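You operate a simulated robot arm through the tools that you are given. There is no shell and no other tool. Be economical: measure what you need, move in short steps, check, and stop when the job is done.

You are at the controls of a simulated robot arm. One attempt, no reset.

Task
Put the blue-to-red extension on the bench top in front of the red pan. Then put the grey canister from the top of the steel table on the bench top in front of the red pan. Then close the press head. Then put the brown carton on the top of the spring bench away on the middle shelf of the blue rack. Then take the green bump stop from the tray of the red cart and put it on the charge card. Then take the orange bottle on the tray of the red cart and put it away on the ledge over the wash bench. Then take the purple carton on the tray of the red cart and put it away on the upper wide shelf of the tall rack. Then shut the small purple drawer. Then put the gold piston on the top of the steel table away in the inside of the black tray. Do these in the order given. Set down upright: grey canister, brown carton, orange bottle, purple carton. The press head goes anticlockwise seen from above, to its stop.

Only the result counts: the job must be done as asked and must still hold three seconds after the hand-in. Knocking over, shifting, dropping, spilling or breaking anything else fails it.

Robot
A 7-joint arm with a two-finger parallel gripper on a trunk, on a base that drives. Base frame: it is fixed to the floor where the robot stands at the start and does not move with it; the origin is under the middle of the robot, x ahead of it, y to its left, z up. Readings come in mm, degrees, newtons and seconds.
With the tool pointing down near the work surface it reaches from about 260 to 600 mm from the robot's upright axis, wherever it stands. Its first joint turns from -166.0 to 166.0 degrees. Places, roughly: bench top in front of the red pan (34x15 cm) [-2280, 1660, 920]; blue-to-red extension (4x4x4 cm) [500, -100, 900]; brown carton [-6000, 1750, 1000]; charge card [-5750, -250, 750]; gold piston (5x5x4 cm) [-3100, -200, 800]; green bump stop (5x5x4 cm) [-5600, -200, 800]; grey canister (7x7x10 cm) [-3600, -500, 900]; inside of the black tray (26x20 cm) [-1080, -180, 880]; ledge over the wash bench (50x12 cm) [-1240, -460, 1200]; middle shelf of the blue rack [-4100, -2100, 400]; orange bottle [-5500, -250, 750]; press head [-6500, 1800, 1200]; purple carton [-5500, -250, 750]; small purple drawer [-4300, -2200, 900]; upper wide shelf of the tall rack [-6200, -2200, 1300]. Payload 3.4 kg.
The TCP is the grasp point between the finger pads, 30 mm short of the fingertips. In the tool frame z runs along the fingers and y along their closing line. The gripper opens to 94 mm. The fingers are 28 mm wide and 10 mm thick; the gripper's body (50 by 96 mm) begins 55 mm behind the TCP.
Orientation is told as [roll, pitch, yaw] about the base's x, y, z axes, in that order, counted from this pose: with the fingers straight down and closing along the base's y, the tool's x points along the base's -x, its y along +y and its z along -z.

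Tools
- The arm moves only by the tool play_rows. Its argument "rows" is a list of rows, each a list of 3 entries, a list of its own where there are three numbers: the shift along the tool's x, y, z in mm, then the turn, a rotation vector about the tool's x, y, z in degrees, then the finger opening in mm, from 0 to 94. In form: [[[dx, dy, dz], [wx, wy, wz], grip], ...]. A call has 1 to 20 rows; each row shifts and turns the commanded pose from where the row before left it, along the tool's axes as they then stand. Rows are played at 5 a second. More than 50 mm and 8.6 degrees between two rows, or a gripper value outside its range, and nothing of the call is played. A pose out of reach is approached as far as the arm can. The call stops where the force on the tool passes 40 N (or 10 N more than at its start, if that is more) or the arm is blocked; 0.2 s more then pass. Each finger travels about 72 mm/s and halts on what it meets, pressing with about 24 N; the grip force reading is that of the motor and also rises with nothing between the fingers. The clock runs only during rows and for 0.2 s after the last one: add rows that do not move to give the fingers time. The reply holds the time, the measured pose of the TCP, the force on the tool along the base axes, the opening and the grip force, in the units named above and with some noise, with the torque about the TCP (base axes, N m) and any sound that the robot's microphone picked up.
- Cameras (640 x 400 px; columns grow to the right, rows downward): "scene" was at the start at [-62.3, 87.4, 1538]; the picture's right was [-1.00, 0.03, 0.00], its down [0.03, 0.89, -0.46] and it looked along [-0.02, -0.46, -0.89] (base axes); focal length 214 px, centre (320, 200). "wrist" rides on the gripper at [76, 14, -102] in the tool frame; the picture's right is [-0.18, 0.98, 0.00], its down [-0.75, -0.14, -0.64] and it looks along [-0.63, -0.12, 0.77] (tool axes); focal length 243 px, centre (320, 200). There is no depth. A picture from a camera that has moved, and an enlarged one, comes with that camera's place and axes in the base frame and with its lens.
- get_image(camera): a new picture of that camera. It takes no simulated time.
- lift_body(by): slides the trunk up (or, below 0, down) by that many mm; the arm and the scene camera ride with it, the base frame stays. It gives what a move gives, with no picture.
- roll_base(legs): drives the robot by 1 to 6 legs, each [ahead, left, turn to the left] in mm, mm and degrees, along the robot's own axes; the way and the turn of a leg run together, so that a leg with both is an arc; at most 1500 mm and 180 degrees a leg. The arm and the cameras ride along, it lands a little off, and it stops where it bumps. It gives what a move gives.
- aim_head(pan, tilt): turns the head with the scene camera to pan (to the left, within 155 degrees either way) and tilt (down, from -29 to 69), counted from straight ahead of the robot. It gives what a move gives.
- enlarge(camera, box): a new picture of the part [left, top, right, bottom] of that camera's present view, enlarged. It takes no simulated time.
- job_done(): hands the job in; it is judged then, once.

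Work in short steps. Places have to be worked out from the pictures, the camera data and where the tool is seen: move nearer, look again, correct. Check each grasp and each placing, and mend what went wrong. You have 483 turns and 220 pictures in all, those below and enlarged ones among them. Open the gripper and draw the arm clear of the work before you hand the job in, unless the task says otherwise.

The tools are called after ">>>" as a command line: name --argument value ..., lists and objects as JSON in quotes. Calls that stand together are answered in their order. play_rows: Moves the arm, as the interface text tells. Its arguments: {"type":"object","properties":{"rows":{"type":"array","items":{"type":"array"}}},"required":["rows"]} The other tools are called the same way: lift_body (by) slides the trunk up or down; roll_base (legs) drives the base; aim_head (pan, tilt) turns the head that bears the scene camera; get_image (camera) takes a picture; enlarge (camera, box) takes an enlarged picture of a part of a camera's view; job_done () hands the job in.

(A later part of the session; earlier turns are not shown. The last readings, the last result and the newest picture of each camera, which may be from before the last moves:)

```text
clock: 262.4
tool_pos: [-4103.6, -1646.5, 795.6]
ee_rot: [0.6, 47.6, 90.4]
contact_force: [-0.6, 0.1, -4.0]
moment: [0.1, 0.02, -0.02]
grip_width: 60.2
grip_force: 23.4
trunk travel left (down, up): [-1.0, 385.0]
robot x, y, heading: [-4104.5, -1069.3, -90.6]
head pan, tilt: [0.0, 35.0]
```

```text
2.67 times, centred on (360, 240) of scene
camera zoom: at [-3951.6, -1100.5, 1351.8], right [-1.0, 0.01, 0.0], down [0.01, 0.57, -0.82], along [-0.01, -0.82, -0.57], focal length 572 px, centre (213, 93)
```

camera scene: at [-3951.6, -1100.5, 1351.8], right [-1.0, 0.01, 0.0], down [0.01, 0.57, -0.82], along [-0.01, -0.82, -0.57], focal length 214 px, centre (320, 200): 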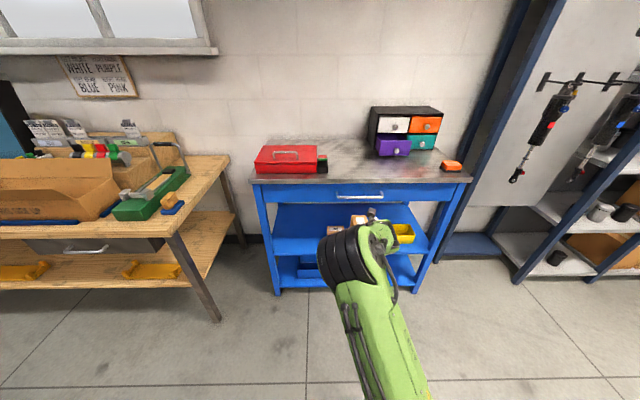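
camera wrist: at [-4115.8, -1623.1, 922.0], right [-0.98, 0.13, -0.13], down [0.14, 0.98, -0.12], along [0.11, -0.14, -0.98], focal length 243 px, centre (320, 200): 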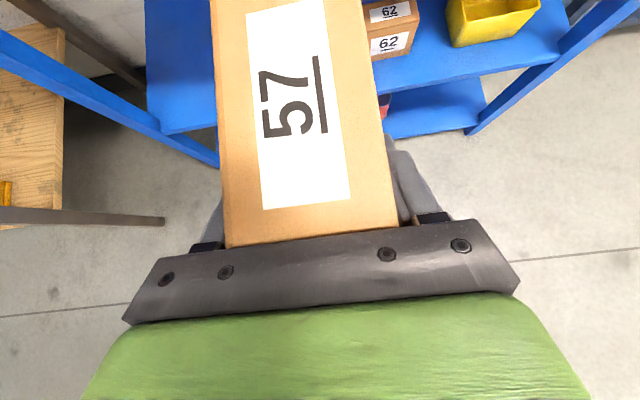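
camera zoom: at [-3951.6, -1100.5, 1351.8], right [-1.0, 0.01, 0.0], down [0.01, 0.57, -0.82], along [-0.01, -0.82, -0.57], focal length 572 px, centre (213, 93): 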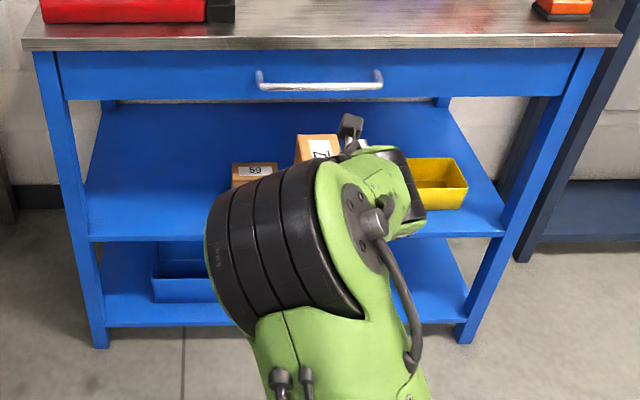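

Shelf surface z≈405, front y≈−1925, opening up to z≈764; free space x −3720…−3980. I shift left and lower the tool to shelf height outside the rack.

>>> roll_base --legs '[[0, 255, 0]]'

>>> play_rows --rows '[[[-29.5, 0, 27], [0, 0, 0], 35], [[-29.5, 0, 27], [0, 0, 0], 35], [[-29.5, 0, 27], [0, 0, 0], 35], [[-29.5, 0, 27], [0, 0, 0], 35], [[-29.5, 0, 27], [0, 0, 0], 35], [[-29.5, 0, 27], [0, 0, 0], 35], [[-29.5, 0, 27], [0, 0, 0], 35], [[0, 0, 0], [0, 0, 0], 35]]'

>>> get_image --camera "scene"

>>> get_image --camera "wrist"

```text
clock: 264.3
tool_pos: [-3844.0, -1651.1, 795.9]
ee_rot: [0.7, 47.6, 90.6]
contact_force: [0.0, 0.3, -3.7]
moment: [0.09, 0.04, -0.02]
grip_width: 60.5
grip_force: 24.3
trunk travel left (down, up): [-1.0, 385.0]
robot x, y, heading: [-3843.2, -1072.5, -90.6]
head pan, tilt: [0.0, 35.0]
```

```text
clock: 266.1
tool_pos: [-3843.9, -1652.0, 514.2]
ee_rot: [0.7, 47.6, 90.5]
contact_force: [-0.3, 0.6, -3.0]
moment: [0.14, 0.01, -0.02]
grip_width: 60.0
grip_force: 24.6
trunk travel left (down, up): [-1.0, 385.0]
robot x, y, heading: [-3842.3, -1072.5, -90.8]
head pan, tilt: [0.0, 35.0]
```

```text
118 pictures are left
camera scene: at [-3693.4, -1103.4, 1351.9], right [-1.0, 0.01, 0.0], down [0.01, 0.57, -0.82], along [-0.01, -0.82, -0.57], focal length 214 px, centre (320, 200)
```

scene: 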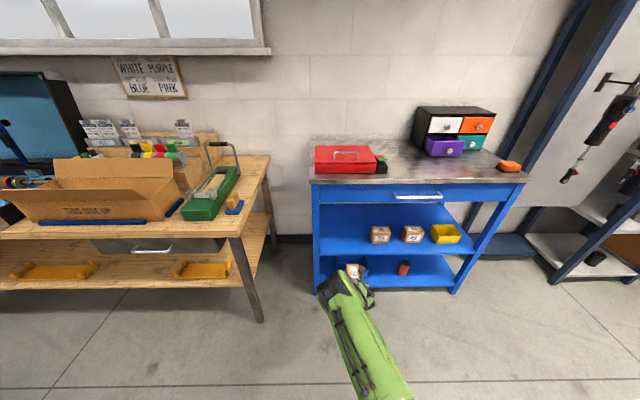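

```text
117 pictures are left
camera wrist: at [-3857.3, -1627.2, 639.7], right [-0.98, 0.12, -0.13], down [0.14, 0.98, -0.12], along [0.11, -0.14, -0.98], focal length 243 px, centre (320, 200)
```

wrist: 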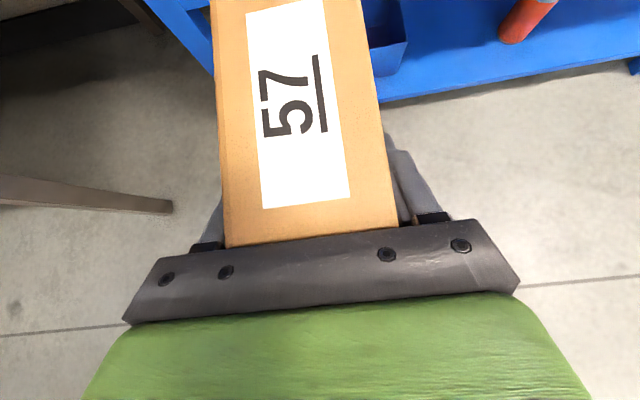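

Reachable and free space ahead. I lower to TCP z≈487 and drive the carton into the shelf opening.

>>> play_rows --rows '[[[-19.9, 0, 18.2], [0, 0, 0], 35], [[0, 0, 0], [0, 0, 0], 35]]'

>>> roll_base --legs '[[200, 0, 0]]'

>>> get_image --camera "scene"

>>> get_image --camera "wrist"

```text
clock: 266.7
tool_pos: [-3846.1, -1651.5, 488.0]
ee_rot: [0.7, 47.6, 90.6]
contact_force: [0.3, -1.1, -3.7]
moment: [0.06, -0.01, -0.01]
grip_width: 60.5
grip_force: 23.8
trunk travel left (down, up): [-1.0, 385.0]
robot x, y, heading: [-3846.0, -1072.3, -90.8]
head pan, tilt: [0.0, 35.0]
```

```text
clock: 268.2
tool_pos: [-3849.1, -1848.0, 488.7]
ee_rot: [0.6, 47.5, 90.4]
contact_force: [0.6, 0.5, -3.4]
moment: [0.11, -0.03, -0.01]
grip_width: 60.2
grip_force: 24.2
trunk travel left (down, up): [-1.0, 385.0]
robot x, y, heading: [-3848.0, -1268.6, -90.7]
head pan, tilt: [0.0, 35.0]
```

```text
116 pictures are left
camera scene: at [-3695.8, -1300.8, 1351.9], right [-1.0, 0.01, 0.0], down [0.01, 0.57, -0.82], along [-0.01, -0.82, -0.57], focal length 214 px, centre (320, 200)
```

scene: 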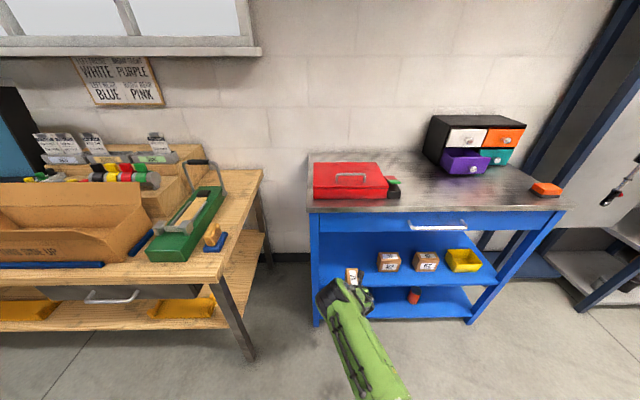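

```text
115 pictures are left
camera wrist: at [-3860.7, -1823.8, 613.3], right [-0.98, 0.13, -0.13], down [0.14, 0.98, -0.12], along [0.11, -0.14, -0.98], focal length 243 px, centre (320, 200)
```

wrist: 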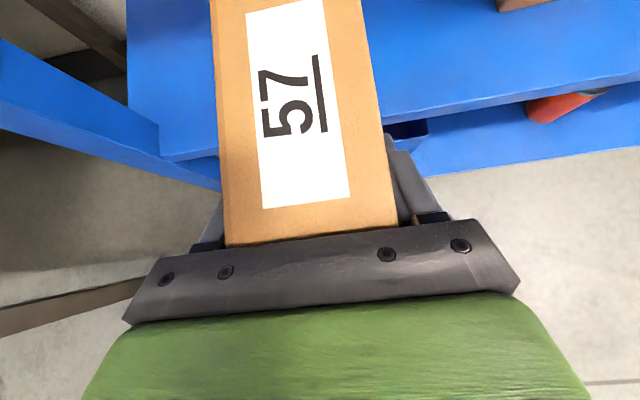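

Clear over the shelf edge. Drive forward another 155 mm.

>>> roll_base --legs '[[155, 0, 0]]'

>>> get_image --camera "wrist"

>>> enlarge --camera "scene" --box '[280, 190, 520, 340]'

```text
clock: 269.6
tool_pos: [-3852.3, -2003.7, 487.3]
ee_rot: [0.7, 47.5, 90.3]
contact_force: [0.4, -0.4, -3.1]
moment: [0.06, -0.02, 0.0]
grip_width: 60.6
grip_force: 24.5
trunk travel left (down, up): [-1.0, 385.0]
robot x, y, heading: [-3848.0, -1427.2, -91.0]
head pan, tilt: [0.0, 35.0]
```

```text
114 pictures are left
camera wrist: at [-3864.1, -1979.3, 613.1], right [-0.98, 0.13, -0.13], down [0.14, 0.98, -0.12], along [0.11, -0.14, -0.98], focal length 243 px, centre (320, 200)
```

wrist: 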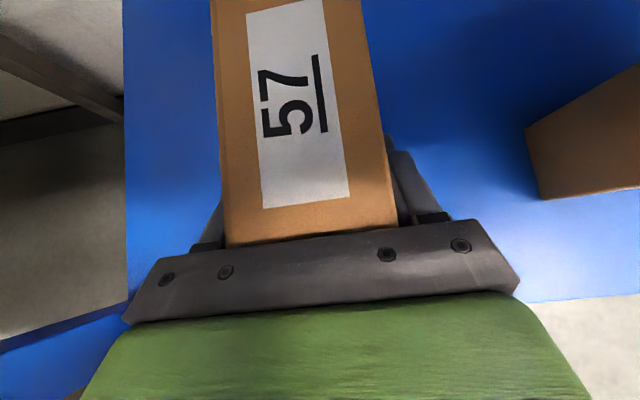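

```text
2.67 times, centred on (400, 265) of scene
camera zoom: at [-3698.0, -1456.7, 1351.9], right [-1.0, 0.02, 0.0], down [0.01, 0.57, -0.82], along [-0.01, -0.82, -0.57], focal length 572 px, centre (107, 27)
```

zoom: 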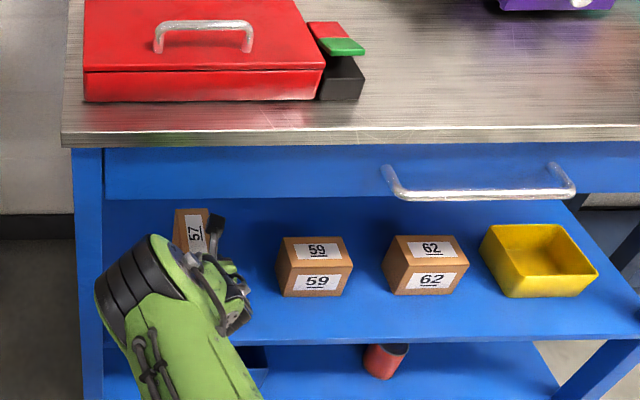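

Position good. Lowering in small steps until contact.

>>> play_rows --rows '[[[-7.4, 0, 6.7], [0, 0, 0], 35], [[-5.2, 0, 4.7], [0, 0, 0], 35], [[-2.2, 0, 2], [0, 0, 0], 35], [[-2.2, 0, 2], [0, 0, 0], 35], [[0, 0, 0], [0, 0, 0], 35]]'

```text
clock: 270.9
tool_pos: [-3850.6, -2002.7, 464.1]
ee_rot: [0.7, 47.5, 90.3]
contact_force: [-0.4, -1.1, -3.1]
moment: [0.03, 0.0, -0.03]
grip_width: 60.2
grip_force: 24.1
trunk travel left (down, up): [-1.0, 385.0]
robot x, y, heading: [-3850.5, -1422.9, -91.0]
head pan, tilt: [0.0, 35.0]
```

>>> play_rows --rows '[[[-2.2, 0, 2], [0, 0, 0], 35], [[-2.2, 0, 2], [0, 0, 0], 35], [[-2.2, 0, 2], [0, 0, 0], 35], [[0, 0, 0], [0, 0, 0], 35]]'

```text
clock: 271.9
tool_pos: [-3851.0, -2004.0, 457.4]
ee_rot: [0.7, 47.7, 90.3]
contact_force: [-0.5, 0.1, 5.0]
moment: [-0.44, -0.16, -0.06]
grip_width: 60.6
grip_force: 23.9
trunk travel left (down, up): [-1.0, 385.0]
robot x, y, heading: [-3850.2, -1426.7, -90.9]
head pan, tilt: [0.0, 35.0]
```

Contact just begins (force −3→+5 N). One more small step, then release and back straight out along the tool axis.

>>> play_rows --rows '[[[-1.5, 0, 1.4], [0, 0, 0], 35], [[0, 0, 0], [0, 0, 0], 50], [[0, 0, 0], [0, 0, 0], 70], [[0, 0, 0], [0, 0, 0], 88], [[0, 0, 0], [0, 0, 0], 88], [[0, 0, -20], [0, 0, 0], 88], [[0, 0, -35], [0, 0, 0], 88], [[0, 0, -35], [0, 0, 0], 88], [[0, 0, 0], [0, 0, 0], 88]]'

>>> get_image --camera "wrist"

```text
clock: 273.9
tool_pos: [-3850.5, -1935.8, 512.9]
ee_rot: [0.7, 47.6, 90.2]
contact_force: [0.0, 0.2, 0.2]
moment: [0.0, -0.01, -0.01]
grip_width: 87.9
grip_force: 0.1
trunk travel left (down, up): [-1.0, 385.0]
robot x, y, heading: [-3852.6, -1424.7, -90.8]
head pan, tilt: [0.0, 35.0]
```

```text
112 pictures are left
camera wrist: at [-3863.2, -1910.5, 639.3], right [-0.98, 0.13, -0.13], down [0.14, 0.98, -0.12], along [0.11, -0.14, -0.98], focal length 243 px, centre (320, 200)
```

wrist: 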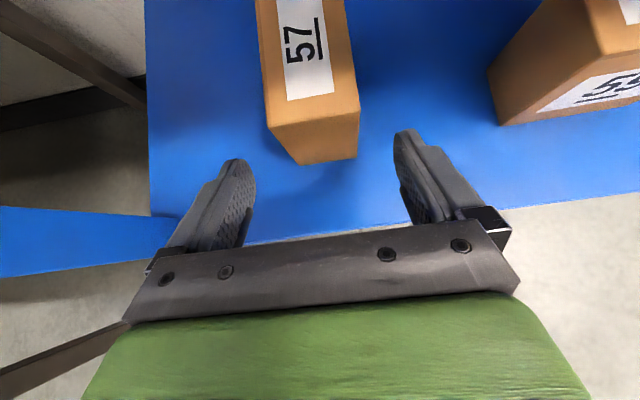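

Carton 57 stands on the middle shelf. I back out, raise the trunk, and fold the arm.

>>> roll_base --legs '[[-280, 0, 0]]'

>>> lift_body --by 225

>>> play_rows --rows '[[[29.5, 0, -27], [0, 0, 0], 70], [[29.5, 0, -27], [0, 0, 0], 70], [[29.5, 0, -27], [0, 0, 0], 70], [[29.5, 0, -27], [0, 0, 0], 70], [[29.5, 0, -27], [0, 0, 0], 70], [[29.5, 0, -27], [0, 0, 0], 70], [[29.5, 0, -27], [0, 0, 0], 70], [[0, 0, 0], [0, -8, 0], 70], [[0, 0, 0], [0, -8, 0], 70], [[0, 0, 0], [0, -8, 0], 70], [[0, 0, 0], [0, -8, 0], 70], [[0, 0, 0], [0, -8, 0], 70], [[0, 0, 0], [0, -7.6, 0], 70], [[-40, 0, 0], [0, 0, 8], 70], [[-40, -5, 0], [0, 0, 8], 70], [[-38, -10, 0], [0, 0, 8], 70], [[-38, -15, 0], [0, 0, 8], 70], [[0, 0, 0], [0, 0, 0], 70]]'

>>> get_image --camera "scene"

```text
clock: 275.8
tool_pos: [-3843.9, -1660.6, 512.3]
ee_rot: [0.7, 47.6, 90.5]
contact_force: [0.1, 0.4, -0.5]
moment: [0.02, 0.0, 0.02]
grip_width: 88.1
grip_force: 0.0
trunk travel left (down, up): [-1.0, 385.0]
robot x, y, heading: [-3846.5, -1150.5, -90.6]
head pan, tilt: [0.0, 35.0]
```

```text
clock: 278.2
tool_pos: [-3844.1, -1660.0, 737.9]
ee_rot: [0.8, 47.5, 90.6]
contact_force: [0.0, 0.0, -0.2]
moment: [-0.02, -0.02, 0.04]
grip_width: 87.9
grip_force: 0.1
trunk travel left (down, up): [-226.0, 160.0]
robot x, y, heading: [-3845.0, -1149.9, -90.5]
head pan, tilt: [0.0, 35.0]
```

```text
clock: 282.0
tool_pos: [-3781.7, -1520.3, 1017.2]
ee_rot: [0.4, 0.2, 58.0]
contact_force: [-0.5, -0.2, -0.7]
moment: [0.03, 0.0, 0.0]
grip_width: 70.3
grip_force: 0.0
trunk travel left (down, up): [-226.0, 160.0]
robot x, y, heading: [-3848.5, -1149.3, -90.4]
head pan, tilt: [0.0, 35.0]
```

```text
111 pictures are left
camera scene: at [-3694.8, -1180.9, 1576.1], right [-1.0, 0.01, 0.0], down [0.01, 0.57, -0.82], along [-0.01, -0.82, -0.57], focal length 214 px, centre (320, 200)
```

scene: 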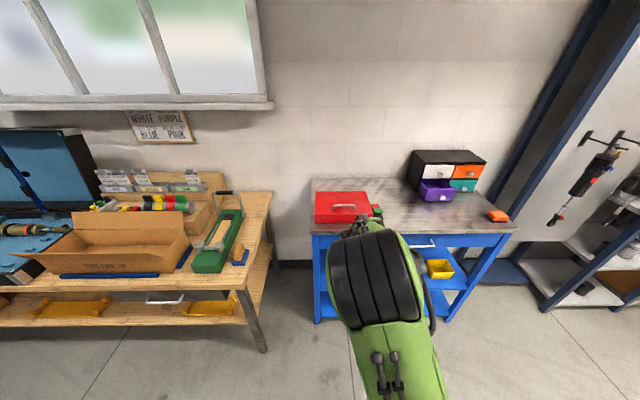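

Now raise the arm and drive to the −y side of the red cart, facing it.

>>> play_rows --rows '[[[0, 0, -45], [0, 0, 0], 70], [[0, 0, -45], [0, 0, 0], 70], [[0, 0, -45], [0, 0, 0], 70], [[0, 0, 0], [0, 0, 0], 70]]'

>>> roll_base --legs '[[0, -500, 0], [0, 0, 180], [0, 1280, 0]]'

>>> aim_head --pan 0 --tilt 40

>>> get_image --camera "scene"

```text
clock: 283.0
tool_pos: [-3780.4, -1521.4, 1154.6]
ee_rot: [0.3, 0.1, 58.1]
contact_force: [0.2, -0.4, -0.4]
moment: [-0.03, 0.01, 0.0]
grip_width: 69.6
grip_force: 0.0
trunk travel left (down, up): [-226.0, 160.0]
robot x, y, heading: [-3845.6, -1149.9, -90.7]
head pan, tilt: [0.0, 35.0]
```

```text
clock: 299.3
tool_pos: [-5700.2, -776.6, 1154.8]
ee_rot: [0.4, 0.3, -121.1]
contact_force: [0.2, 0.4, -0.2]
moment: [0.03, 0.01, 0.01]
grip_width: 70.1
grip_force: 0.1
trunk travel left (down, up): [-226.0, 160.0]
robot x, y, heading: [-5632.2, -1145.7, 90.4]
head pan, tilt: [0.0, 35.0]
```

```text
clock: 299.9
tool_pos: [-5700.3, -776.4, 1153.1]
ee_rot: [0.3, 0.2, -121.1]
contact_force: [0.1, -1.3, -1.0]
moment: [0.0, 0.01, -0.01]
grip_width: 69.8
grip_force: 0.1
trunk travel left (down, up): [-226.0, 160.0]
robot x, y, heading: [-5629.9, -1142.3, 90.3]
head pan, tilt: [0.0, 40.0]
```

```text
110 pictures are left
camera scene: at [-5781.1, -1122.7, 1568.5], right [1.0, 0.0, 0.0], down [0.0, -0.64, -0.77], along [0.0, 0.77, -0.64], focal length 214 px, centre (320, 200)
```

scene: 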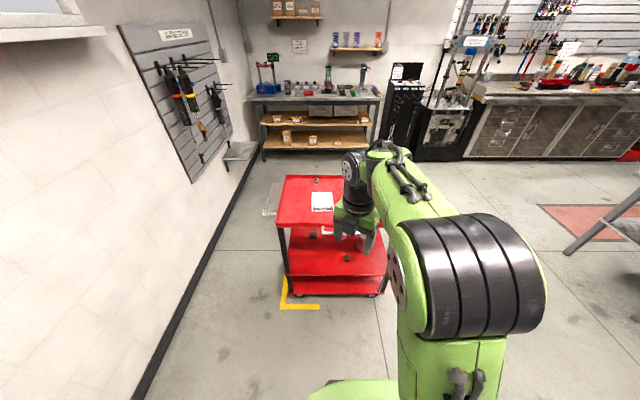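

Cart front edge ≈ y −385. I move ahead 360 mm and look down with both cameras.

>>> roll_base --legs '[[360, 0, 0]]'

>>> aim_head --pan 0 --tilt 52

>>> get_image --camera "scene"

>>> get_image --camera "wrist"

```text
clock: 302.2
tool_pos: [-5699.5, -414.6, 1153.6]
ee_rot: [0.4, 0.2, -121.3]
contact_force: [-0.2, -0.1, -0.8]
moment: [-0.02, -0.01, -0.03]
grip_width: 70.0
grip_force: 0.0
trunk travel left (down, up): [-226.0, 160.0]
robot x, y, heading: [-5631.7, -786.8, 90.2]
head pan, tilt: [0.0, 40.0]
```

```text
clock: 303.0
tool_pos: [-5700.3, -414.6, 1153.4]
ee_rot: [0.4, 0.3, -121.2]
contact_force: [-0.4, 0.2, -1.1]
moment: [0.03, 0.01, -0.04]
grip_width: 70.0
grip_force: 0.1
trunk travel left (down, up): [-226.0, 160.0]
robot x, y, heading: [-5630.4, -787.4, 90.1]
head pan, tilt: [0.0, 52.0]
```

```text
109 pictures are left
camera scene: at [-5782.2, -771.5, 1551.7], right [1.0, 0.0, 0.0], down [0.0, -0.79, -0.62], along [0.0, 0.62, -0.79], focal length 214 px, centre (320, 200)
```

scene: 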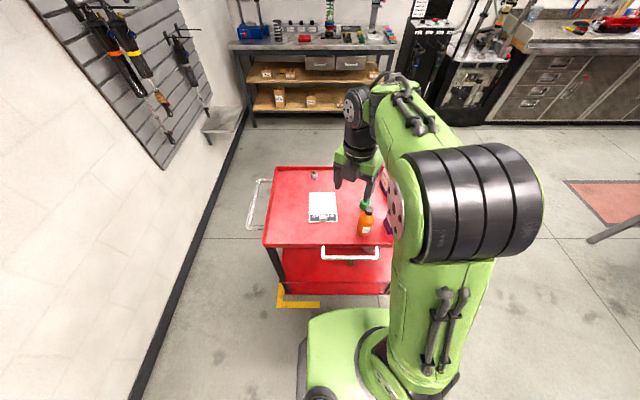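

```text
108 pictures are left
camera wrist: at [-5647.9, -357.6, 1257.4], right [0.74, -0.67, 0.01], down [-0.52, -0.57, 0.64], along [-0.42, -0.48, -0.77], focal length 243 px, centre (320, 200)
```

wrist: 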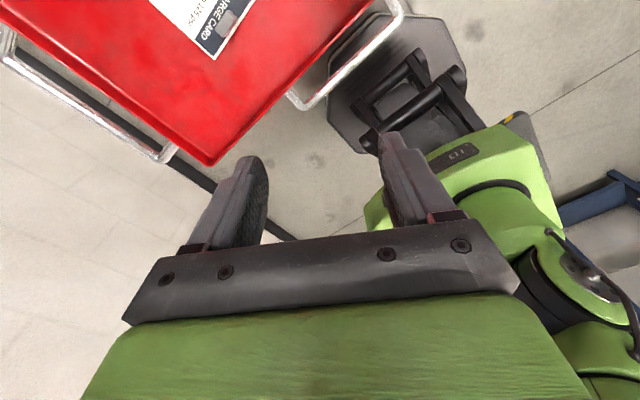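

I zoom the cart tray in the scene view.

>>> enlarge --camera "scene" --box '[260, 150, 410, 270]'

```text
3.33 times, centred on (335, 210) of scene
camera zoom: at [-5782.2, -771.5, 1551.7], right [1.0, 0.0, 0.0], down [0.0, -0.79, -0.62], along [0.0, 0.62, -0.79], focal length 715 px, centre (270, 167)
```

zoom: 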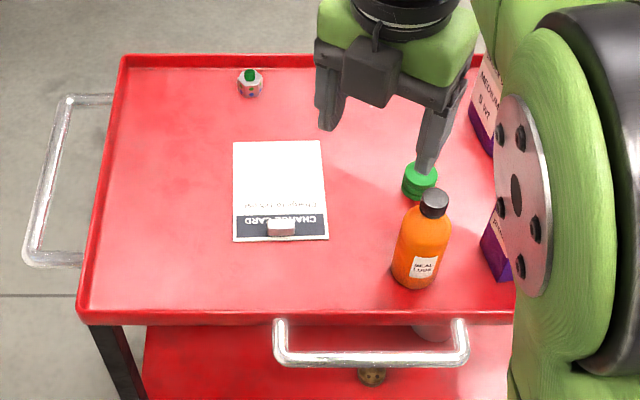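

Bump stop ≈(−5582,−195). I close in 40 mm, yaw to −90 (camera on the free +y side), move over it and lower the trunk.

>>> roll_base --legs '[[40, 0, 0]]'

>>> play_rows --rows '[[[0, 0, 0], [0, 0, -7.8], 70], [[0, 0, 0], [0, 0, -7.8], 70], [[0, 0, 0], [0, 0, -7.8], 70], [[0, 0, 0], [0, 0, -7.8], 70], [[32, 23.6, 0], [0, 0, 0], 70], [[32, 23.6, 0], [0, 0, 0], 70], [[32, 23.6, 0], [0, 0, 0], 70], [[32, 23.6, 0], [0, 0, 0], 70], [[0, 23, 0], [0, 0, 0], 70], [[0, 0, 0], [0, 0, 0], 70]]'

>>> lift_body --by -100

>>> get_image --camera "wrist"

>>> get_image --camera "scene"

```text
clock: 303.9
tool_pos: [-5700.5, -373.0, 1152.9]
ee_rot: [0.5, 0.1, -121.4]
contact_force: [-0.9, 0.5, -0.1]
moment: [-0.05, 0.0, 0.0]
grip_width: 70.0
grip_force: 0.0
trunk travel left (down, up): [-226.0, 160.0]
robot x, y, heading: [-5629.5, -743.8, 90.1]
head pan, tilt: [0.0, 52.0]
```

```text
clock: 306.1
tool_pos: [-5583.1, -247.7, 1153.3]
ee_rot: [0.5, 0.0, -90.0]
contact_force: [0.6, 0.6, 0.1]
moment: [-0.01, -0.03, -0.02]
grip_width: 70.1
grip_force: 0.0
trunk travel left (down, up): [-226.0, 160.0]
robot x, y, heading: [-5630.3, -747.6, 90.3]
head pan, tilt: [0.0, 52.0]
```

```text
clock: 307.4
tool_pos: [-5582.5, -246.6, 1054.1]
ee_rot: [0.5, 0.0, -90.2]
contact_force: [0.0, 0.1, 0.6]
moment: [-0.02, 0.01, 0.02]
grip_width: 70.0
grip_force: 0.0
trunk travel left (down, up): [-126.0, 260.0]
robot x, y, heading: [-5630.3, -744.1, 90.1]
head pan, tilt: [0.0, 52.0]
```

```text
106 pictures are left
camera wrist: at [-5567.9, -171.3, 1157.2], right [0.98, -0.19, 0.01], down [-0.15, -0.75, 0.64], along [-0.11, -0.63, -0.77], focal length 243 px, centre (320, 200)
```

wrist: 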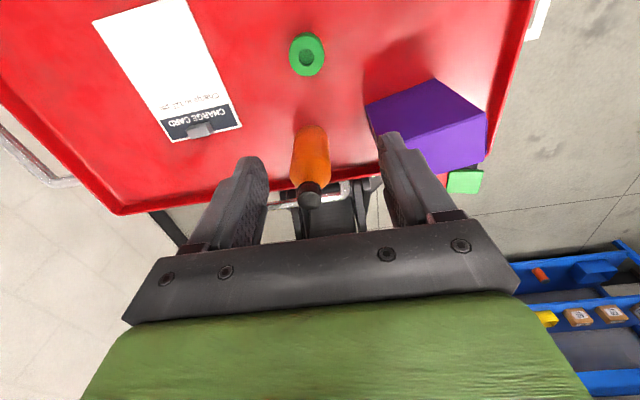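

```text
105 pictures are left
camera scene: at [-5782.2, -730.9, 1452.1], right [1.0, 0.0, 0.0], down [0.0, -0.79, -0.62], along [0.0, 0.62, -0.79], focal length 214 px, centre (320, 200)
```

scene: 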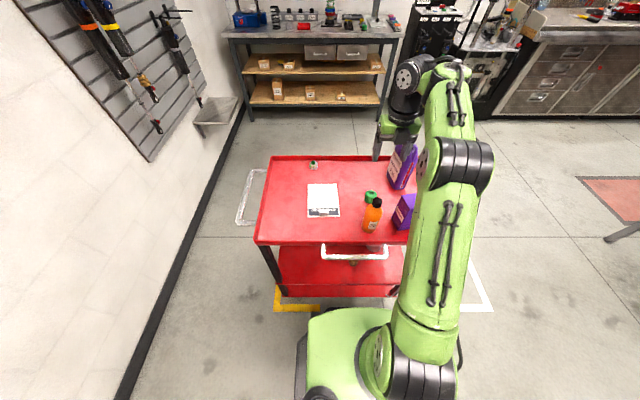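

Bump stop at (−5590,−221), top ≈820. I align and descend partway.

>>> play_rows --rows '[[[25.5, -7.5, 0], [0, 0, 0], 74], [[0, 0, 40], [0, 0, 0], 74], [[0, 0, 40], [0, 0, 0], 74], [[0, 0, 40], [0, 0, 0], 74], [[0, 0, 24], [0, 0, 0], 74], [[0, 0, 0], [0, 0, 0], 74]]'

>>> get_image --camera "wrist"

```text
clock: 308.8
tool_pos: [-5589.3, -222.9, 908.9]
ee_rot: [0.4, 0.0, -90.1]
contact_force: [-0.2, -0.1, -1.5]
moment: [-0.01, 0.01, -0.01]
grip_width: 73.8
grip_force: 0.0
trunk travel left (down, up): [-126.0, 260.0]
robot x, y, heading: [-5631.8, -744.3, 90.2]
head pan, tilt: [0.0, 52.0]
```

```text
104 pictures are left
camera wrist: at [-5575.0, -145.5, 1012.4], right [0.98, -0.19, 0.01], down [-0.15, -0.75, 0.64], along [-0.11, -0.63, -0.77], focal length 243 px, centre (320, 200)
```

wrist: 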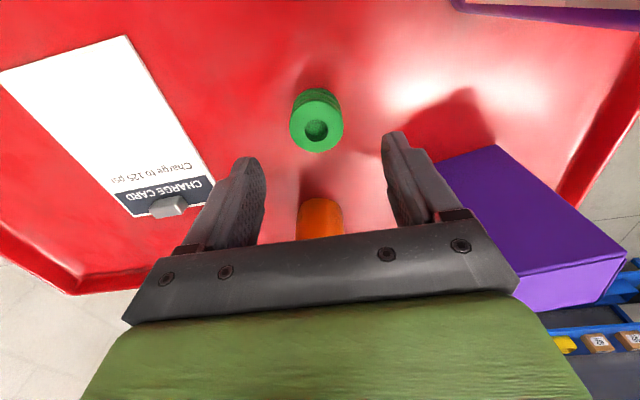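

Well centred. Descend to TCP ≈816 and grip.

>>> play_rows --rows '[[[0, 0, 40], [0, 0, 0], 74], [[0, 0, 40], [0, 0, 0], 74], [[0, 0, 12], [0, 0, 0], 74], [[0, 0, 0], [0, 0, 0], 50], [[0, 0, 0], [0, 0, 0], 30], [[0, 0, 0], [0, 0, 0], 30], [[0, 0, 0], [0, 0, 0], 30]]'

>>> get_image --camera "wrist"

```text
clock: 309.6
tool_pos: [-5587.7, -222.6, 829.7]
ee_rot: [0.4, 0.9, -89.8]
contact_force: [0.4, -11.9, 15.1]
moment: [-0.56, 0.68, 0.55]
grip_width: 74.1
grip_force: 0.1
trunk travel left (down, up): [-126.0, 260.0]
robot x, y, heading: [-5629.3, -741.4, 90.2]
head pan, tilt: [0.0, 52.0]
stopped in row 3: the force on the tool passed its limit at 50 N (the readings are from after the stop); the commanded pose is now the measured one
```

```text
103 pictures are left
camera wrist: at [-5573.6, -147.4, 934.4], right [0.98, -0.18, 0.0], down [-0.14, -0.76, 0.63], along [-0.11, -0.62, -0.78], focal length 243 px, centre (320, 200)
```

wrist: 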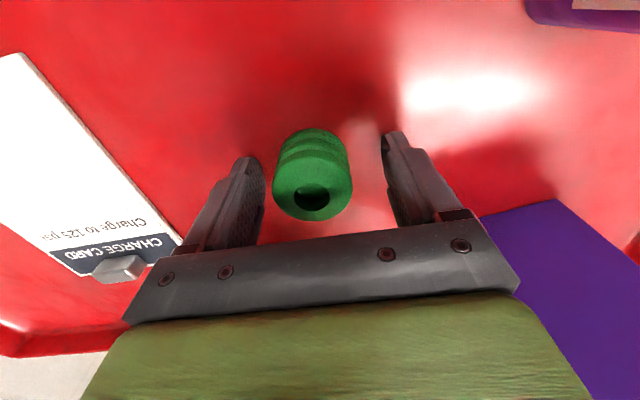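

Fingertips touched the tray (z≈800). I raise 4 mm and close.

>>> play_rows --rows '[[[0, 0, -4], [0, 0, 0], 74], [[0, 0, 0], [0, 0, 0], 50], [[0, 0, 0], [0, 0, 0], 30], [[0, 0, 0], [0, 0, 0], 30], [[0, 0, 0], [0, 0, 0], 30]]'

>>> play_rows --rows '[[[0, 0, -20], [0, 0, 0], 30], [[0, 0, -30], [0, 0, 0], 30], [[0, 0, -40], [0, 0, 0], 30], [[0, 0, -40], [0, 0, 0], 30], [[0, 0, 0], [0, 0, 0], 30]]'

>>> get_image --camera "wrist"

>>> enlarge --camera "scene" --box '[240, 140, 430, 270]'

```text
clock: 310.8
tool_pos: [-5587.1, -220.6, 831.7]
ee_rot: [0.4, 0.6, -89.8]
contact_force: [-0.1, -0.9, 0.3]
moment: [0.0, -0.02, 0.02]
grip_width: 40.4
grip_force: 23.8
trunk travel left (down, up): [-126.0, 260.0]
robot x, y, heading: [-5630.1, -743.8, 90.2]
head pan, tilt: [0.0, 52.0]
```

```text
clock: 312.0
tool_pos: [-5591.7, -220.1, 959.3]
ee_rot: [0.4, 0.6, -90.0]
contact_force: [-0.7, 0.2, -0.5]
moment: [0.0, -0.01, -0.01]
grip_width: 40.0
grip_force: 23.8
trunk travel left (down, up): [-126.0, 260.0]
robot x, y, heading: [-5631.5, -744.1, 90.0]
head pan, tilt: [0.0, 52.0]
```

```text
102 pictures are left
camera wrist: at [-5575.9, -145.6, 1063.4], right [0.98, -0.18, 0.01], down [-0.14, -0.76, 0.63], along [-0.11, -0.62, -0.78], focal length 243 px, centre (320, 200)
```

wrist: 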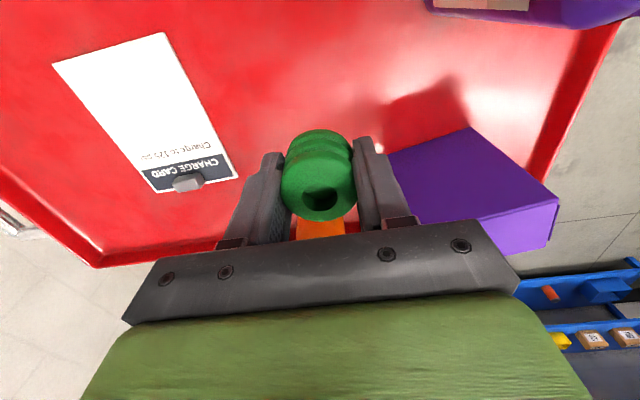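

```text
3.08 times, centred on (335, 205) of scene
camera zoom: at [-5782.3, -730.4, 1452.2], right [1.0, 0.0, 0.0], down [0.0, -0.79, -0.62], along [0.0, 0.62, -0.79], focal length 660 px, centre (274, 185)
```

zoom: 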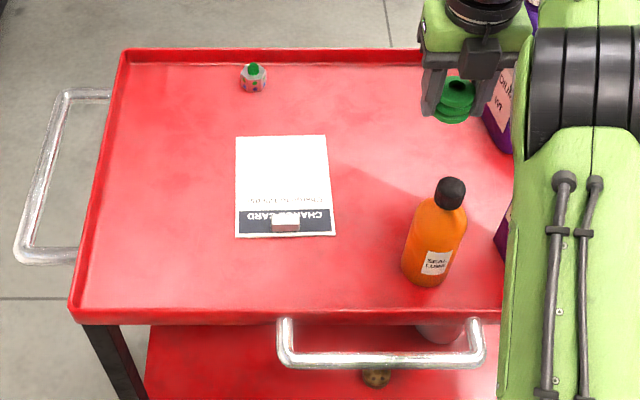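

Held. Card centre ≈(−5771,−200). I move over it and lower.

>>> play_rows --rows '[[[6, -36, 0], [0, 0, 0], 30], [[6, -36, 0], [0, 0, 0], 30], [[6, -36, 0], [0, 0, 0], 30], [[6, -36, 0], [0, 0, 0], 30], [[6, -36, 0], [0, 0, 0], 30], [[0, 0, 40], [0, 0, 0], 30], [[0, 0, 40], [0, 0, 0], 30], [[0, 0, 0], [0, 0, 0], 30]]'

>>> get_image --camera "wrist"

>>> enlarge --camera "scene" --box '[240, 140, 430, 270]'

```text
clock: 313.8
tool_pos: [-5766.7, -195.0, 882.4]
ee_rot: [0.5, 0.7, -89.9]
contact_force: [-0.5, -0.9, -1.0]
moment: [0.02, 0.01, -0.03]
grip_width: 40.2
grip_force: 23.8
trunk travel left (down, up): [-126.0, 260.0]
robot x, y, heading: [-5629.8, -743.2, 90.1]
head pan, tilt: [0.0, 52.0]
```

```text
100 pictures are left
camera wrist: at [-5752.1, -119.5, 986.4], right [0.98, -0.18, 0.0], down [-0.14, -0.76, 0.63], along [-0.11, -0.62, -0.78], focal length 243 px, centre (320, 200)
```

wrist: 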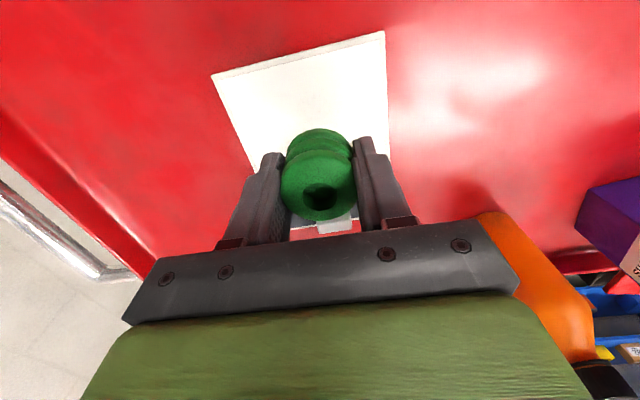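

```text
3.08 times, centred on (335, 205) of scene
camera zoom: at [-5782.2, -730.9, 1452.3], right [1.0, 0.0, 0.0], down [0.0, -0.79, -0.62], along [0.0, 0.62, -0.79], focal length 660 px, centre (274, 185)
```

zoom: 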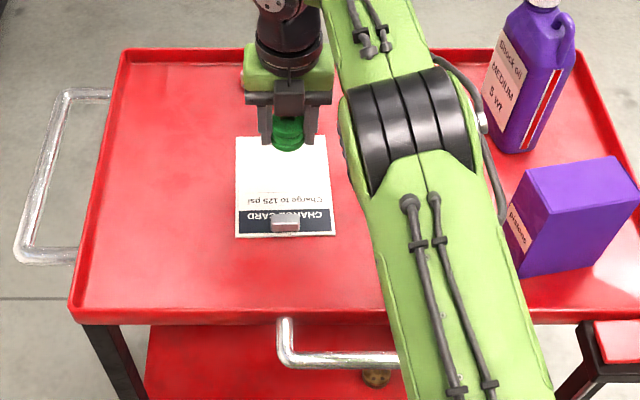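

Well over the card. Lower gently.

>>> play_rows --rows '[[[0, 0, 30], [0, 0, 0], 30], [[0, 0, 8], [0, 0, 0], 30], [[0, 0, 3], [0, 0, 0], 30], [[0, 0, 3], [0, 0, 0], 30], [[0, 0, 0], [0, 0, 0], 30]]'

```text
clock: 315.0
tool_pos: [-5768.3, -189.4, 837.1]
ee_rot: [0.5, 0.7, -89.8]
contact_force: [0.0, 0.0, -1.3]
moment: [-0.02, -0.01, 0.0]
grip_width: 40.4
grip_force: 24.1
trunk travel left (down, up): [-126.0, 260.0]
robot x, y, heading: [-5629.0, -743.3, 90.2]
head pan, tilt: [0.0, 52.0]
```

>>> play_rows --rows '[[[0, 0, 2], [0, 0, 0], 30], [[0, 0, 2], [0, 0, 0], 30], [[0, 0, 2], [0, 0, 0], 30], [[0, 0, 0], [0, 0, 0], 30]]'

```text
clock: 316.0
tool_pos: [-5768.4, -190.7, 833.3]
ee_rot: [0.3, 1.2, -89.9]
contact_force: [-3.8, 3.1, 27.9]
moment: [-0.06, 0.23, -0.04]
grip_width: 39.9
grip_force: 24.1
trunk travel left (down, up): [-126.0, 260.0]
robot x, y, heading: [-5630.5, -747.4, 90.1]
head pan, tilt: [0.0, 52.0]
```

Contact. Ease 2 mm, release, and rise.

>>> play_rows --rows '[[[0, 0, -2], [0, 0, 0], 30], [[0, 0, 0], [0, 0, 0], 50], [[0, 0, 0], [0, 0, 0], 66], [[0, 0, 0], [0, 0, 0], 66], [[0, 0, -20], [0, 0, 0], 66], [[0, 0, -40], [0, 0, 0], 66], [[0, 0, -40], [0, 0, 0], 66], [[0, 0, -40], [0, 0, 0], 66], [[0, 0, -40], [0, 0, 0], 66], [[0, 0, 0], [0, 0, 0], 66]]'

>>> get_image --camera "wrist"

```text
clock: 318.2
tool_pos: [-5771.2, -195.9, 1008.4]
ee_rot: [0.5, 0.7, -89.9]
contact_force: [-0.5, -0.2, 0.2]
moment: [-0.04, 0.02, -0.03]
grip_width: 66.3
grip_force: 0.0
out of reach, approached as far as the arm can: row 9
trunk travel left (down, up): [-126.0, 260.0]
robot x, y, heading: [-5632.3, -744.0, 90.2]
head pan, tilt: [0.0, 52.0]
```

```text
98 pictures are left
camera wrist: at [-5756.9, -121.2, 1112.3], right [0.98, -0.18, 0.0], down [-0.14, -0.76, 0.63], along [-0.11, -0.62, -0.77], focal length 243 px, centre (320, 200)
```

wrist: 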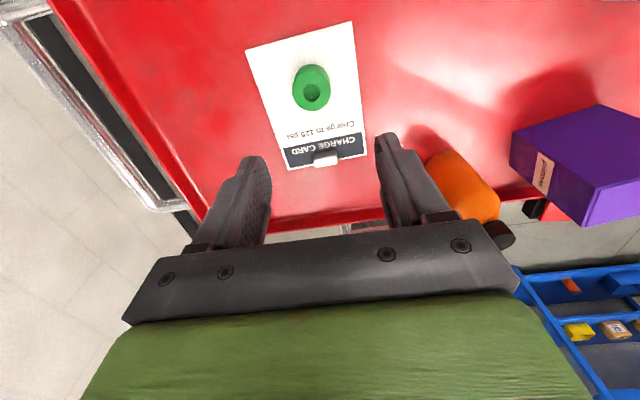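

Bump stop rests on the card. Next the orange bottle at ≈(−5613,−345), ~165 mm tall. I move above it.

>>> play_rows --rows '[[[-15, 0, -30], [0, 0, 0], 94], [[-27, 31.6, -20], [0, 0, 0], 94], [[-27, 31.6, 0], [0, 0, 0], 94], [[-27, 31.6, 0], [0, 0, 0], 94], [[-27, 31.6, 0], [0, 0, 0], 94], [[-27, 31.6, 0], [0, 0, 0], 94], [[0, 0, 0], [0, 0, 0], 94]]'

>>> get_image --camera "wrist"

>>> get_image --camera "scene"

```text
clock: 319.8
tool_pos: [-5613.7, -348.8, 1058.5]
ee_rot: [0.3, 0.8, -89.8]
contact_force: [-0.1, 0.1, -0.4]
moment: [-0.02, 0.04, -0.01]
grip_width: 93.9
grip_force: 0.0
trunk travel left (down, up): [-126.0, 260.0]
robot x, y, heading: [-5630.8, -745.1, 90.2]
head pan, tilt: [0.0, 52.0]
```

```text
97 pictures are left
camera wrist: at [-5599.5, -273.8, 1162.7], right [0.98, -0.18, 0.0], down [-0.14, -0.76, 0.63], along [-0.11, -0.62, -0.78], focal length 243 px, centre (320, 200)
```

wrist: 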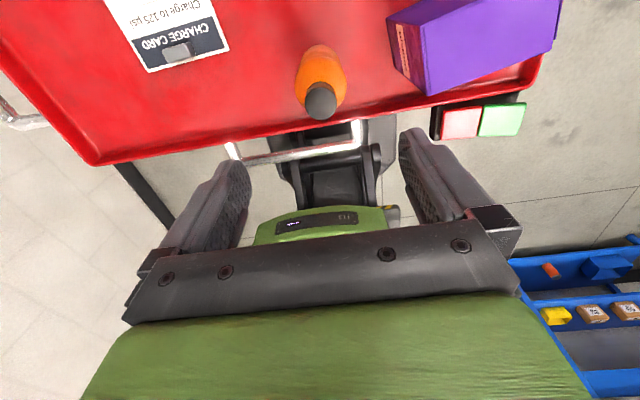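

```text
96 pictures are left
camera scene: at [-5782.4, -730.4, 1452.2], right [1.0, 0.0, 0.0], down [0.0, -0.79, -0.62], along [0.0, 0.62, -0.79], focal length 214 px, centre (320, 200)
```

scene: 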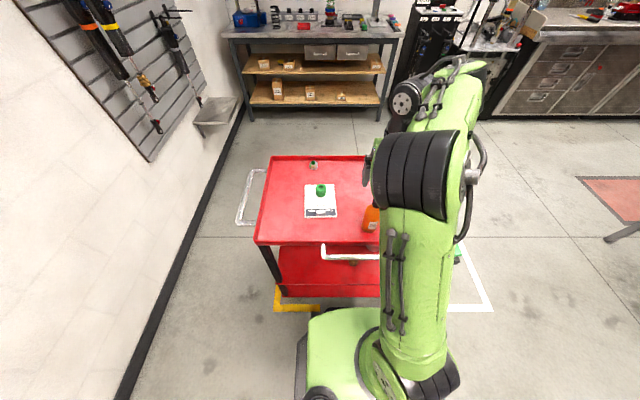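

I examine the bottle's shape to choose the grip height.

>>> enlarge --camera "wrist" --box '[270, 30, 370, 130]'

>>> aim_head --pan 20 --tilt 45

>>> get_image --camera "scene"

```text
4.00 times, centred on (320, 80) of wrist
camera zoom: at [-5599.5, -273.8, 1162.7], right [0.98, -0.18, 0.0], down [-0.14, -0.76, 0.63], along [-0.11, -0.62, -0.78], focal length 970 px, centre (320, 680)
```

zoom: 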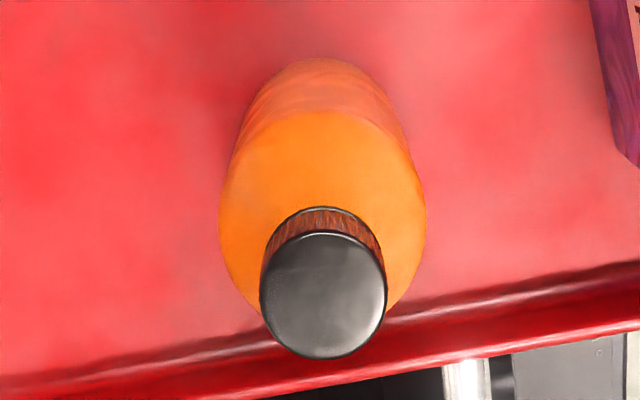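

```text
clock: 320.6
tool_pos: [-5614.4, -348.4, 1059.3]
ee_rot: [0.3, 0.6, -89.9]
contact_force: [-0.4, -0.6, -0.7]
moment: [-0.03, 0.0, -0.02]
grip_width: 94.0
grip_force: 0.0
trunk travel left (down, up): [-126.0, 260.0]
robot x, y, heading: [-5633.2, -745.5, 90.0]
head pan, tilt: [20.0, 45.0]
```

```text
94 pictures are left
camera scene: at [-5810.0, -729.5, 1461.8], right [0.94, 0.34, 0.0], down [0.24, -0.66, -0.71], along [-0.24, 0.66, -0.71], focal length 214 px, centre (320, 200)
```

scene: 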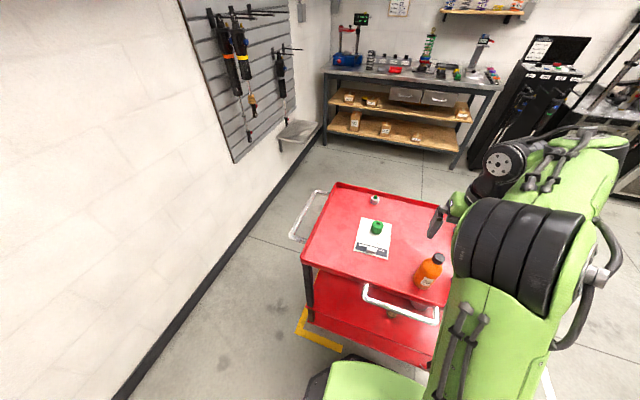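

>>> enlarge --camera "scene" --box '[400, 240, 460, 300]'

```text
6.67 times, centred on (430, 270) of scene
camera zoom: at [-5810.0, -729.5, 1461.8], right [0.94, 0.34, 0.0], down [0.24, -0.66, -0.71], along [-0.24, 0.66, -0.71], focal length 1430 px, centre (-413, -267)
```

zoom: 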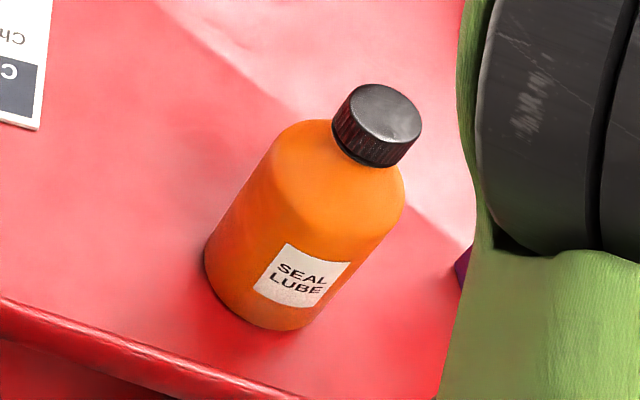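

Triangulated: bottle at (−5608,−338), cap top ≈941, straight body to ≈895. I descend to TCP ≈897 and grip.

>>> play_rows --rows '[[[10.5, 5.5, 0], [0, 0, 0], 94], [[0, 0, 40], [0, 0, 0], 94], [[0, 0, 40], [0, 0, 0], 94], [[0, 0, 0], [0, 0, 0], 94]]'

>>> get_image --camera "wrist"

```text
clock: 321.6
tool_pos: [-5607.8, -335.7, 980.4]
ee_rot: [0.4, 0.8, -90.0]
contact_force: [0.5, 0.6, -0.5]
moment: [-0.03, 0.04, -0.01]
grip_width: 93.9
grip_force: 0.0
trunk travel left (down, up): [-126.0, 260.0]
robot x, y, heading: [-5628.4, -744.9, 90.2]
head pan, tilt: [20.0, 45.0]
```

```text
92 pictures are left
camera wrist: at [-5593.3, -261.4, 1083.9], right [0.98, -0.18, 0.0], down [-0.14, -0.76, 0.63], along [-0.11, -0.62, -0.78], focal length 243 px, centre (320, 200)
```

wrist: 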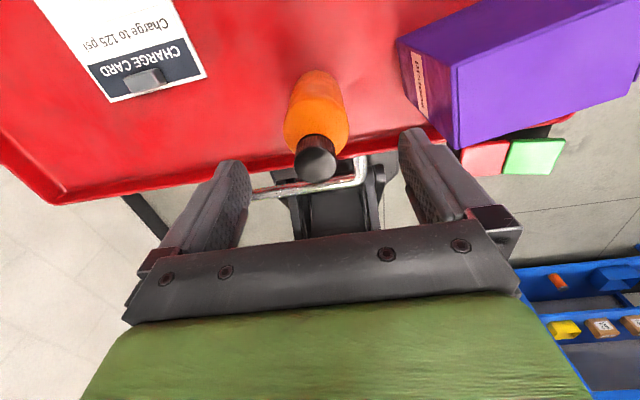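

>>> play_rows --rows '[[[-3, -2, 40], [0, 0, 0], 94], [[0, 0, 25], [0, 0, 0], 94], [[0, 0, 12], [0, 0, 0], 94], [[0, 0, 6], [0, 0, 0], 94], [[0, 0, 0], [0, 0, 0], 94]]'

>>> get_image --camera "wrist"

```text
clock: 322.8
tool_pos: [-5605.3, -338.0, 897.9]
ee_rot: [0.4, 0.6, -89.9]
contact_force: [0.9, 1.3, 0.2]
moment: [0.01, 0.04, -0.01]
grip_width: 93.8
grip_force: 0.0
trunk travel left (down, up): [-126.0, 260.0]
robot x, y, heading: [-5629.1, -747.1, 90.2]
head pan, tilt: [20.0, 45.0]
```

```text
91 pictures are left
camera wrist: at [-5591.4, -263.1, 1002.6], right [0.98, -0.18, 0.0], down [-0.14, -0.76, 0.63], along [-0.11, -0.62, -0.78], focal length 243 px, centre (320, 200)
```

wrist: 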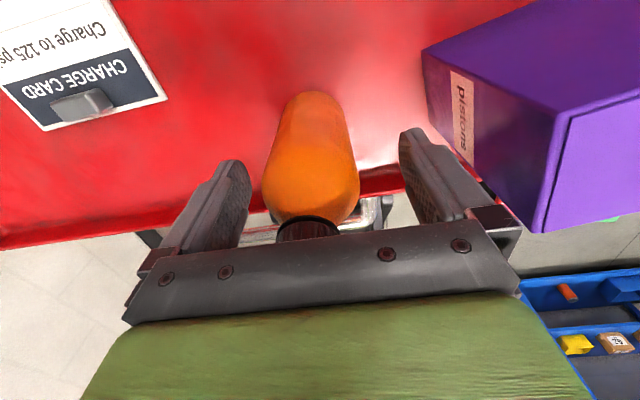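

Bottle lies between the fingers with the cap just under the palm. Close and lift a little.

>>> play_rows --rows '[[[0, 0, 0], [0, 0, 0], 70], [[0, 0, 0], [0, 0, 0], 45], [[0, 0, 0], [0, 0, 0], 30], [[0, 0, 0], [0, 0, 0], 30], [[0, 0, -15], [0, 0, 0], 30], [[0, 0, -20], [0, 0, 0], 30], [[0, 0, 0], [0, 0, 0], 30]]'

>>> get_image --camera "wrist"

>>> enlarge --camera "scene" --box '[380, 180, 520, 310]'

```text
clock: 324.4
tool_pos: [-5607.2, -338.2, 933.9]
ee_rot: [0.4, 0.7, -90.0]
contact_force: [0.0, -0.3, -1.8]
moment: [0.02, -0.02, 0.01]
grip_width: 53.1
grip_force: 24.3
trunk travel left (down, up): [-126.0, 260.0]
robot x, y, heading: [-5630.7, -746.1, 90.5]
head pan, tilt: [20.0, 45.0]
```

```text
90 pictures are left
camera wrist: at [-5593.2, -263.1, 1037.7], right [0.98, -0.18, 0.0], down [-0.14, -0.76, 0.63], along [-0.11, -0.62, -0.78], focal length 243 px, centre (320, 200)
```

wrist: 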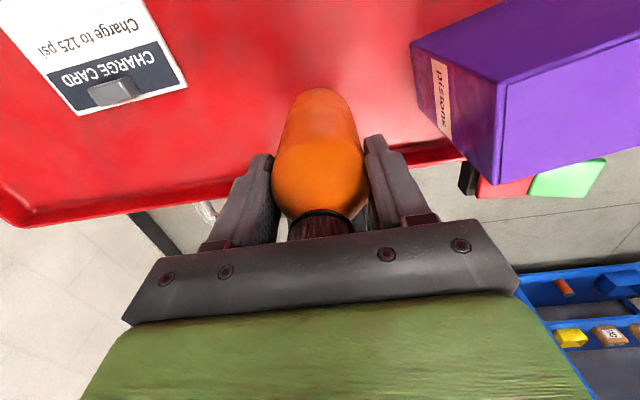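

```text
3.08 times, centred on (450, 245) of scene
camera zoom: at [-5810.1, -729.2, 1461.8], right [0.94, 0.34, 0.0], down [0.24, -0.66, -0.71], along [-0.24, 0.66, -0.71], focal length 660 px, centre (-80, 62)
```

zoom: 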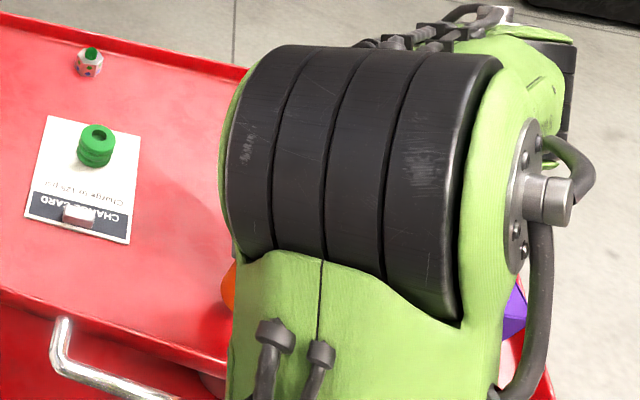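

Bottle held. I raise it, lift the trunk, back away and drive along the back aisle toward the wash-bench wall.

>>> play_rows --rows '[[[0, 0, -40], [0, 0, 0], 30], [[0, 0, -40], [0, 0, 0], 30], [[0, 0, -40], [0, 0, 0], 30], [[-15, 0, -40], [0, 0, 0], 30], [[-20, 0, -20], [0, 0, 0], 30], [[-20, 0, 0], [0, 0, 0], 30], [[0, 0, 0], [0, 0, 0], 30]]'

>>> lift_body --by 150

>>> roll_base --legs '[[-480, 0, 0], [0, -1500, 0], [0, -1300, 0]]'

>>> aim_head --pan -60 --tilt 25

>>> get_image --camera "scene"

```text
clock: 326.0
tool_pos: [-5608.3, -393.5, 1112.6]
ee_rot: [0.4, 0.6, -89.9]
contact_force: [1.3, 0.2, -0.9]
moment: [-0.01, -0.02, -0.01]
grip_width: 52.8
grip_force: 23.7
trunk travel left (down, up): [-126.0, 260.0]
robot x, y, heading: [-5633.7, -746.4, 90.1]
head pan, tilt: [20.0, 45.0]
```

```text
clock: 327.7
tool_pos: [-5609.5, -393.5, 1260.0]
ee_rot: [0.5, 0.7, -89.9]
contact_force: [0.1, -0.2, -1.5]
moment: [-0.01, -0.04, -0.01]
grip_width: 52.9
grip_force: 23.9
trunk travel left (down, up): [-276.0, 110.0]
robot x, y, heading: [-5629.8, -746.9, 90.3]
head pan, tilt: [20.0, 45.0]
```

```text
clock: 343.9
tool_pos: [-2813.4, -796.8, 1260.8]
ee_rot: [0.4, 0.6, -86.5]
contact_force: [0.7, -0.5, -2.7]
moment: [-0.02, 0.01, 0.0]
grip_width: 52.8
grip_force: 23.8
trunk travel left (down, up): [-276.0, 110.0]
robot x, y, heading: [-2818.3, -1149.2, 93.3]
head pan, tilt: [20.0, 45.0]
```

```text
clock: 345.4
tool_pos: [-2814.4, -796.5, 1260.7]
ee_rot: [0.5, 0.7, -86.5]
contact_force: [0.0, 0.0, -1.7]
moment: [0.01, 0.02, -0.02]
grip_width: 53.1
grip_force: 24.0
trunk travel left (down, up): [-276.0, 110.0]
robot x, y, heading: [-2815.1, -1150.6, 93.6]
head pan, tilt: [-60.0, 25.0]
```

```text
88 pictures are left
camera scene: at [-2886.4, -1167.0, 1641.5], right [0.55, -0.83, 0.0], down [-0.35, -0.23, -0.91], along [0.76, 0.5, -0.42], focal length 214 px, centre (320, 200)
```

scene: 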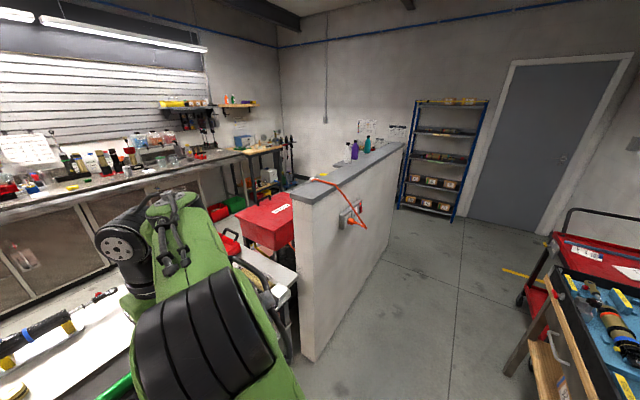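

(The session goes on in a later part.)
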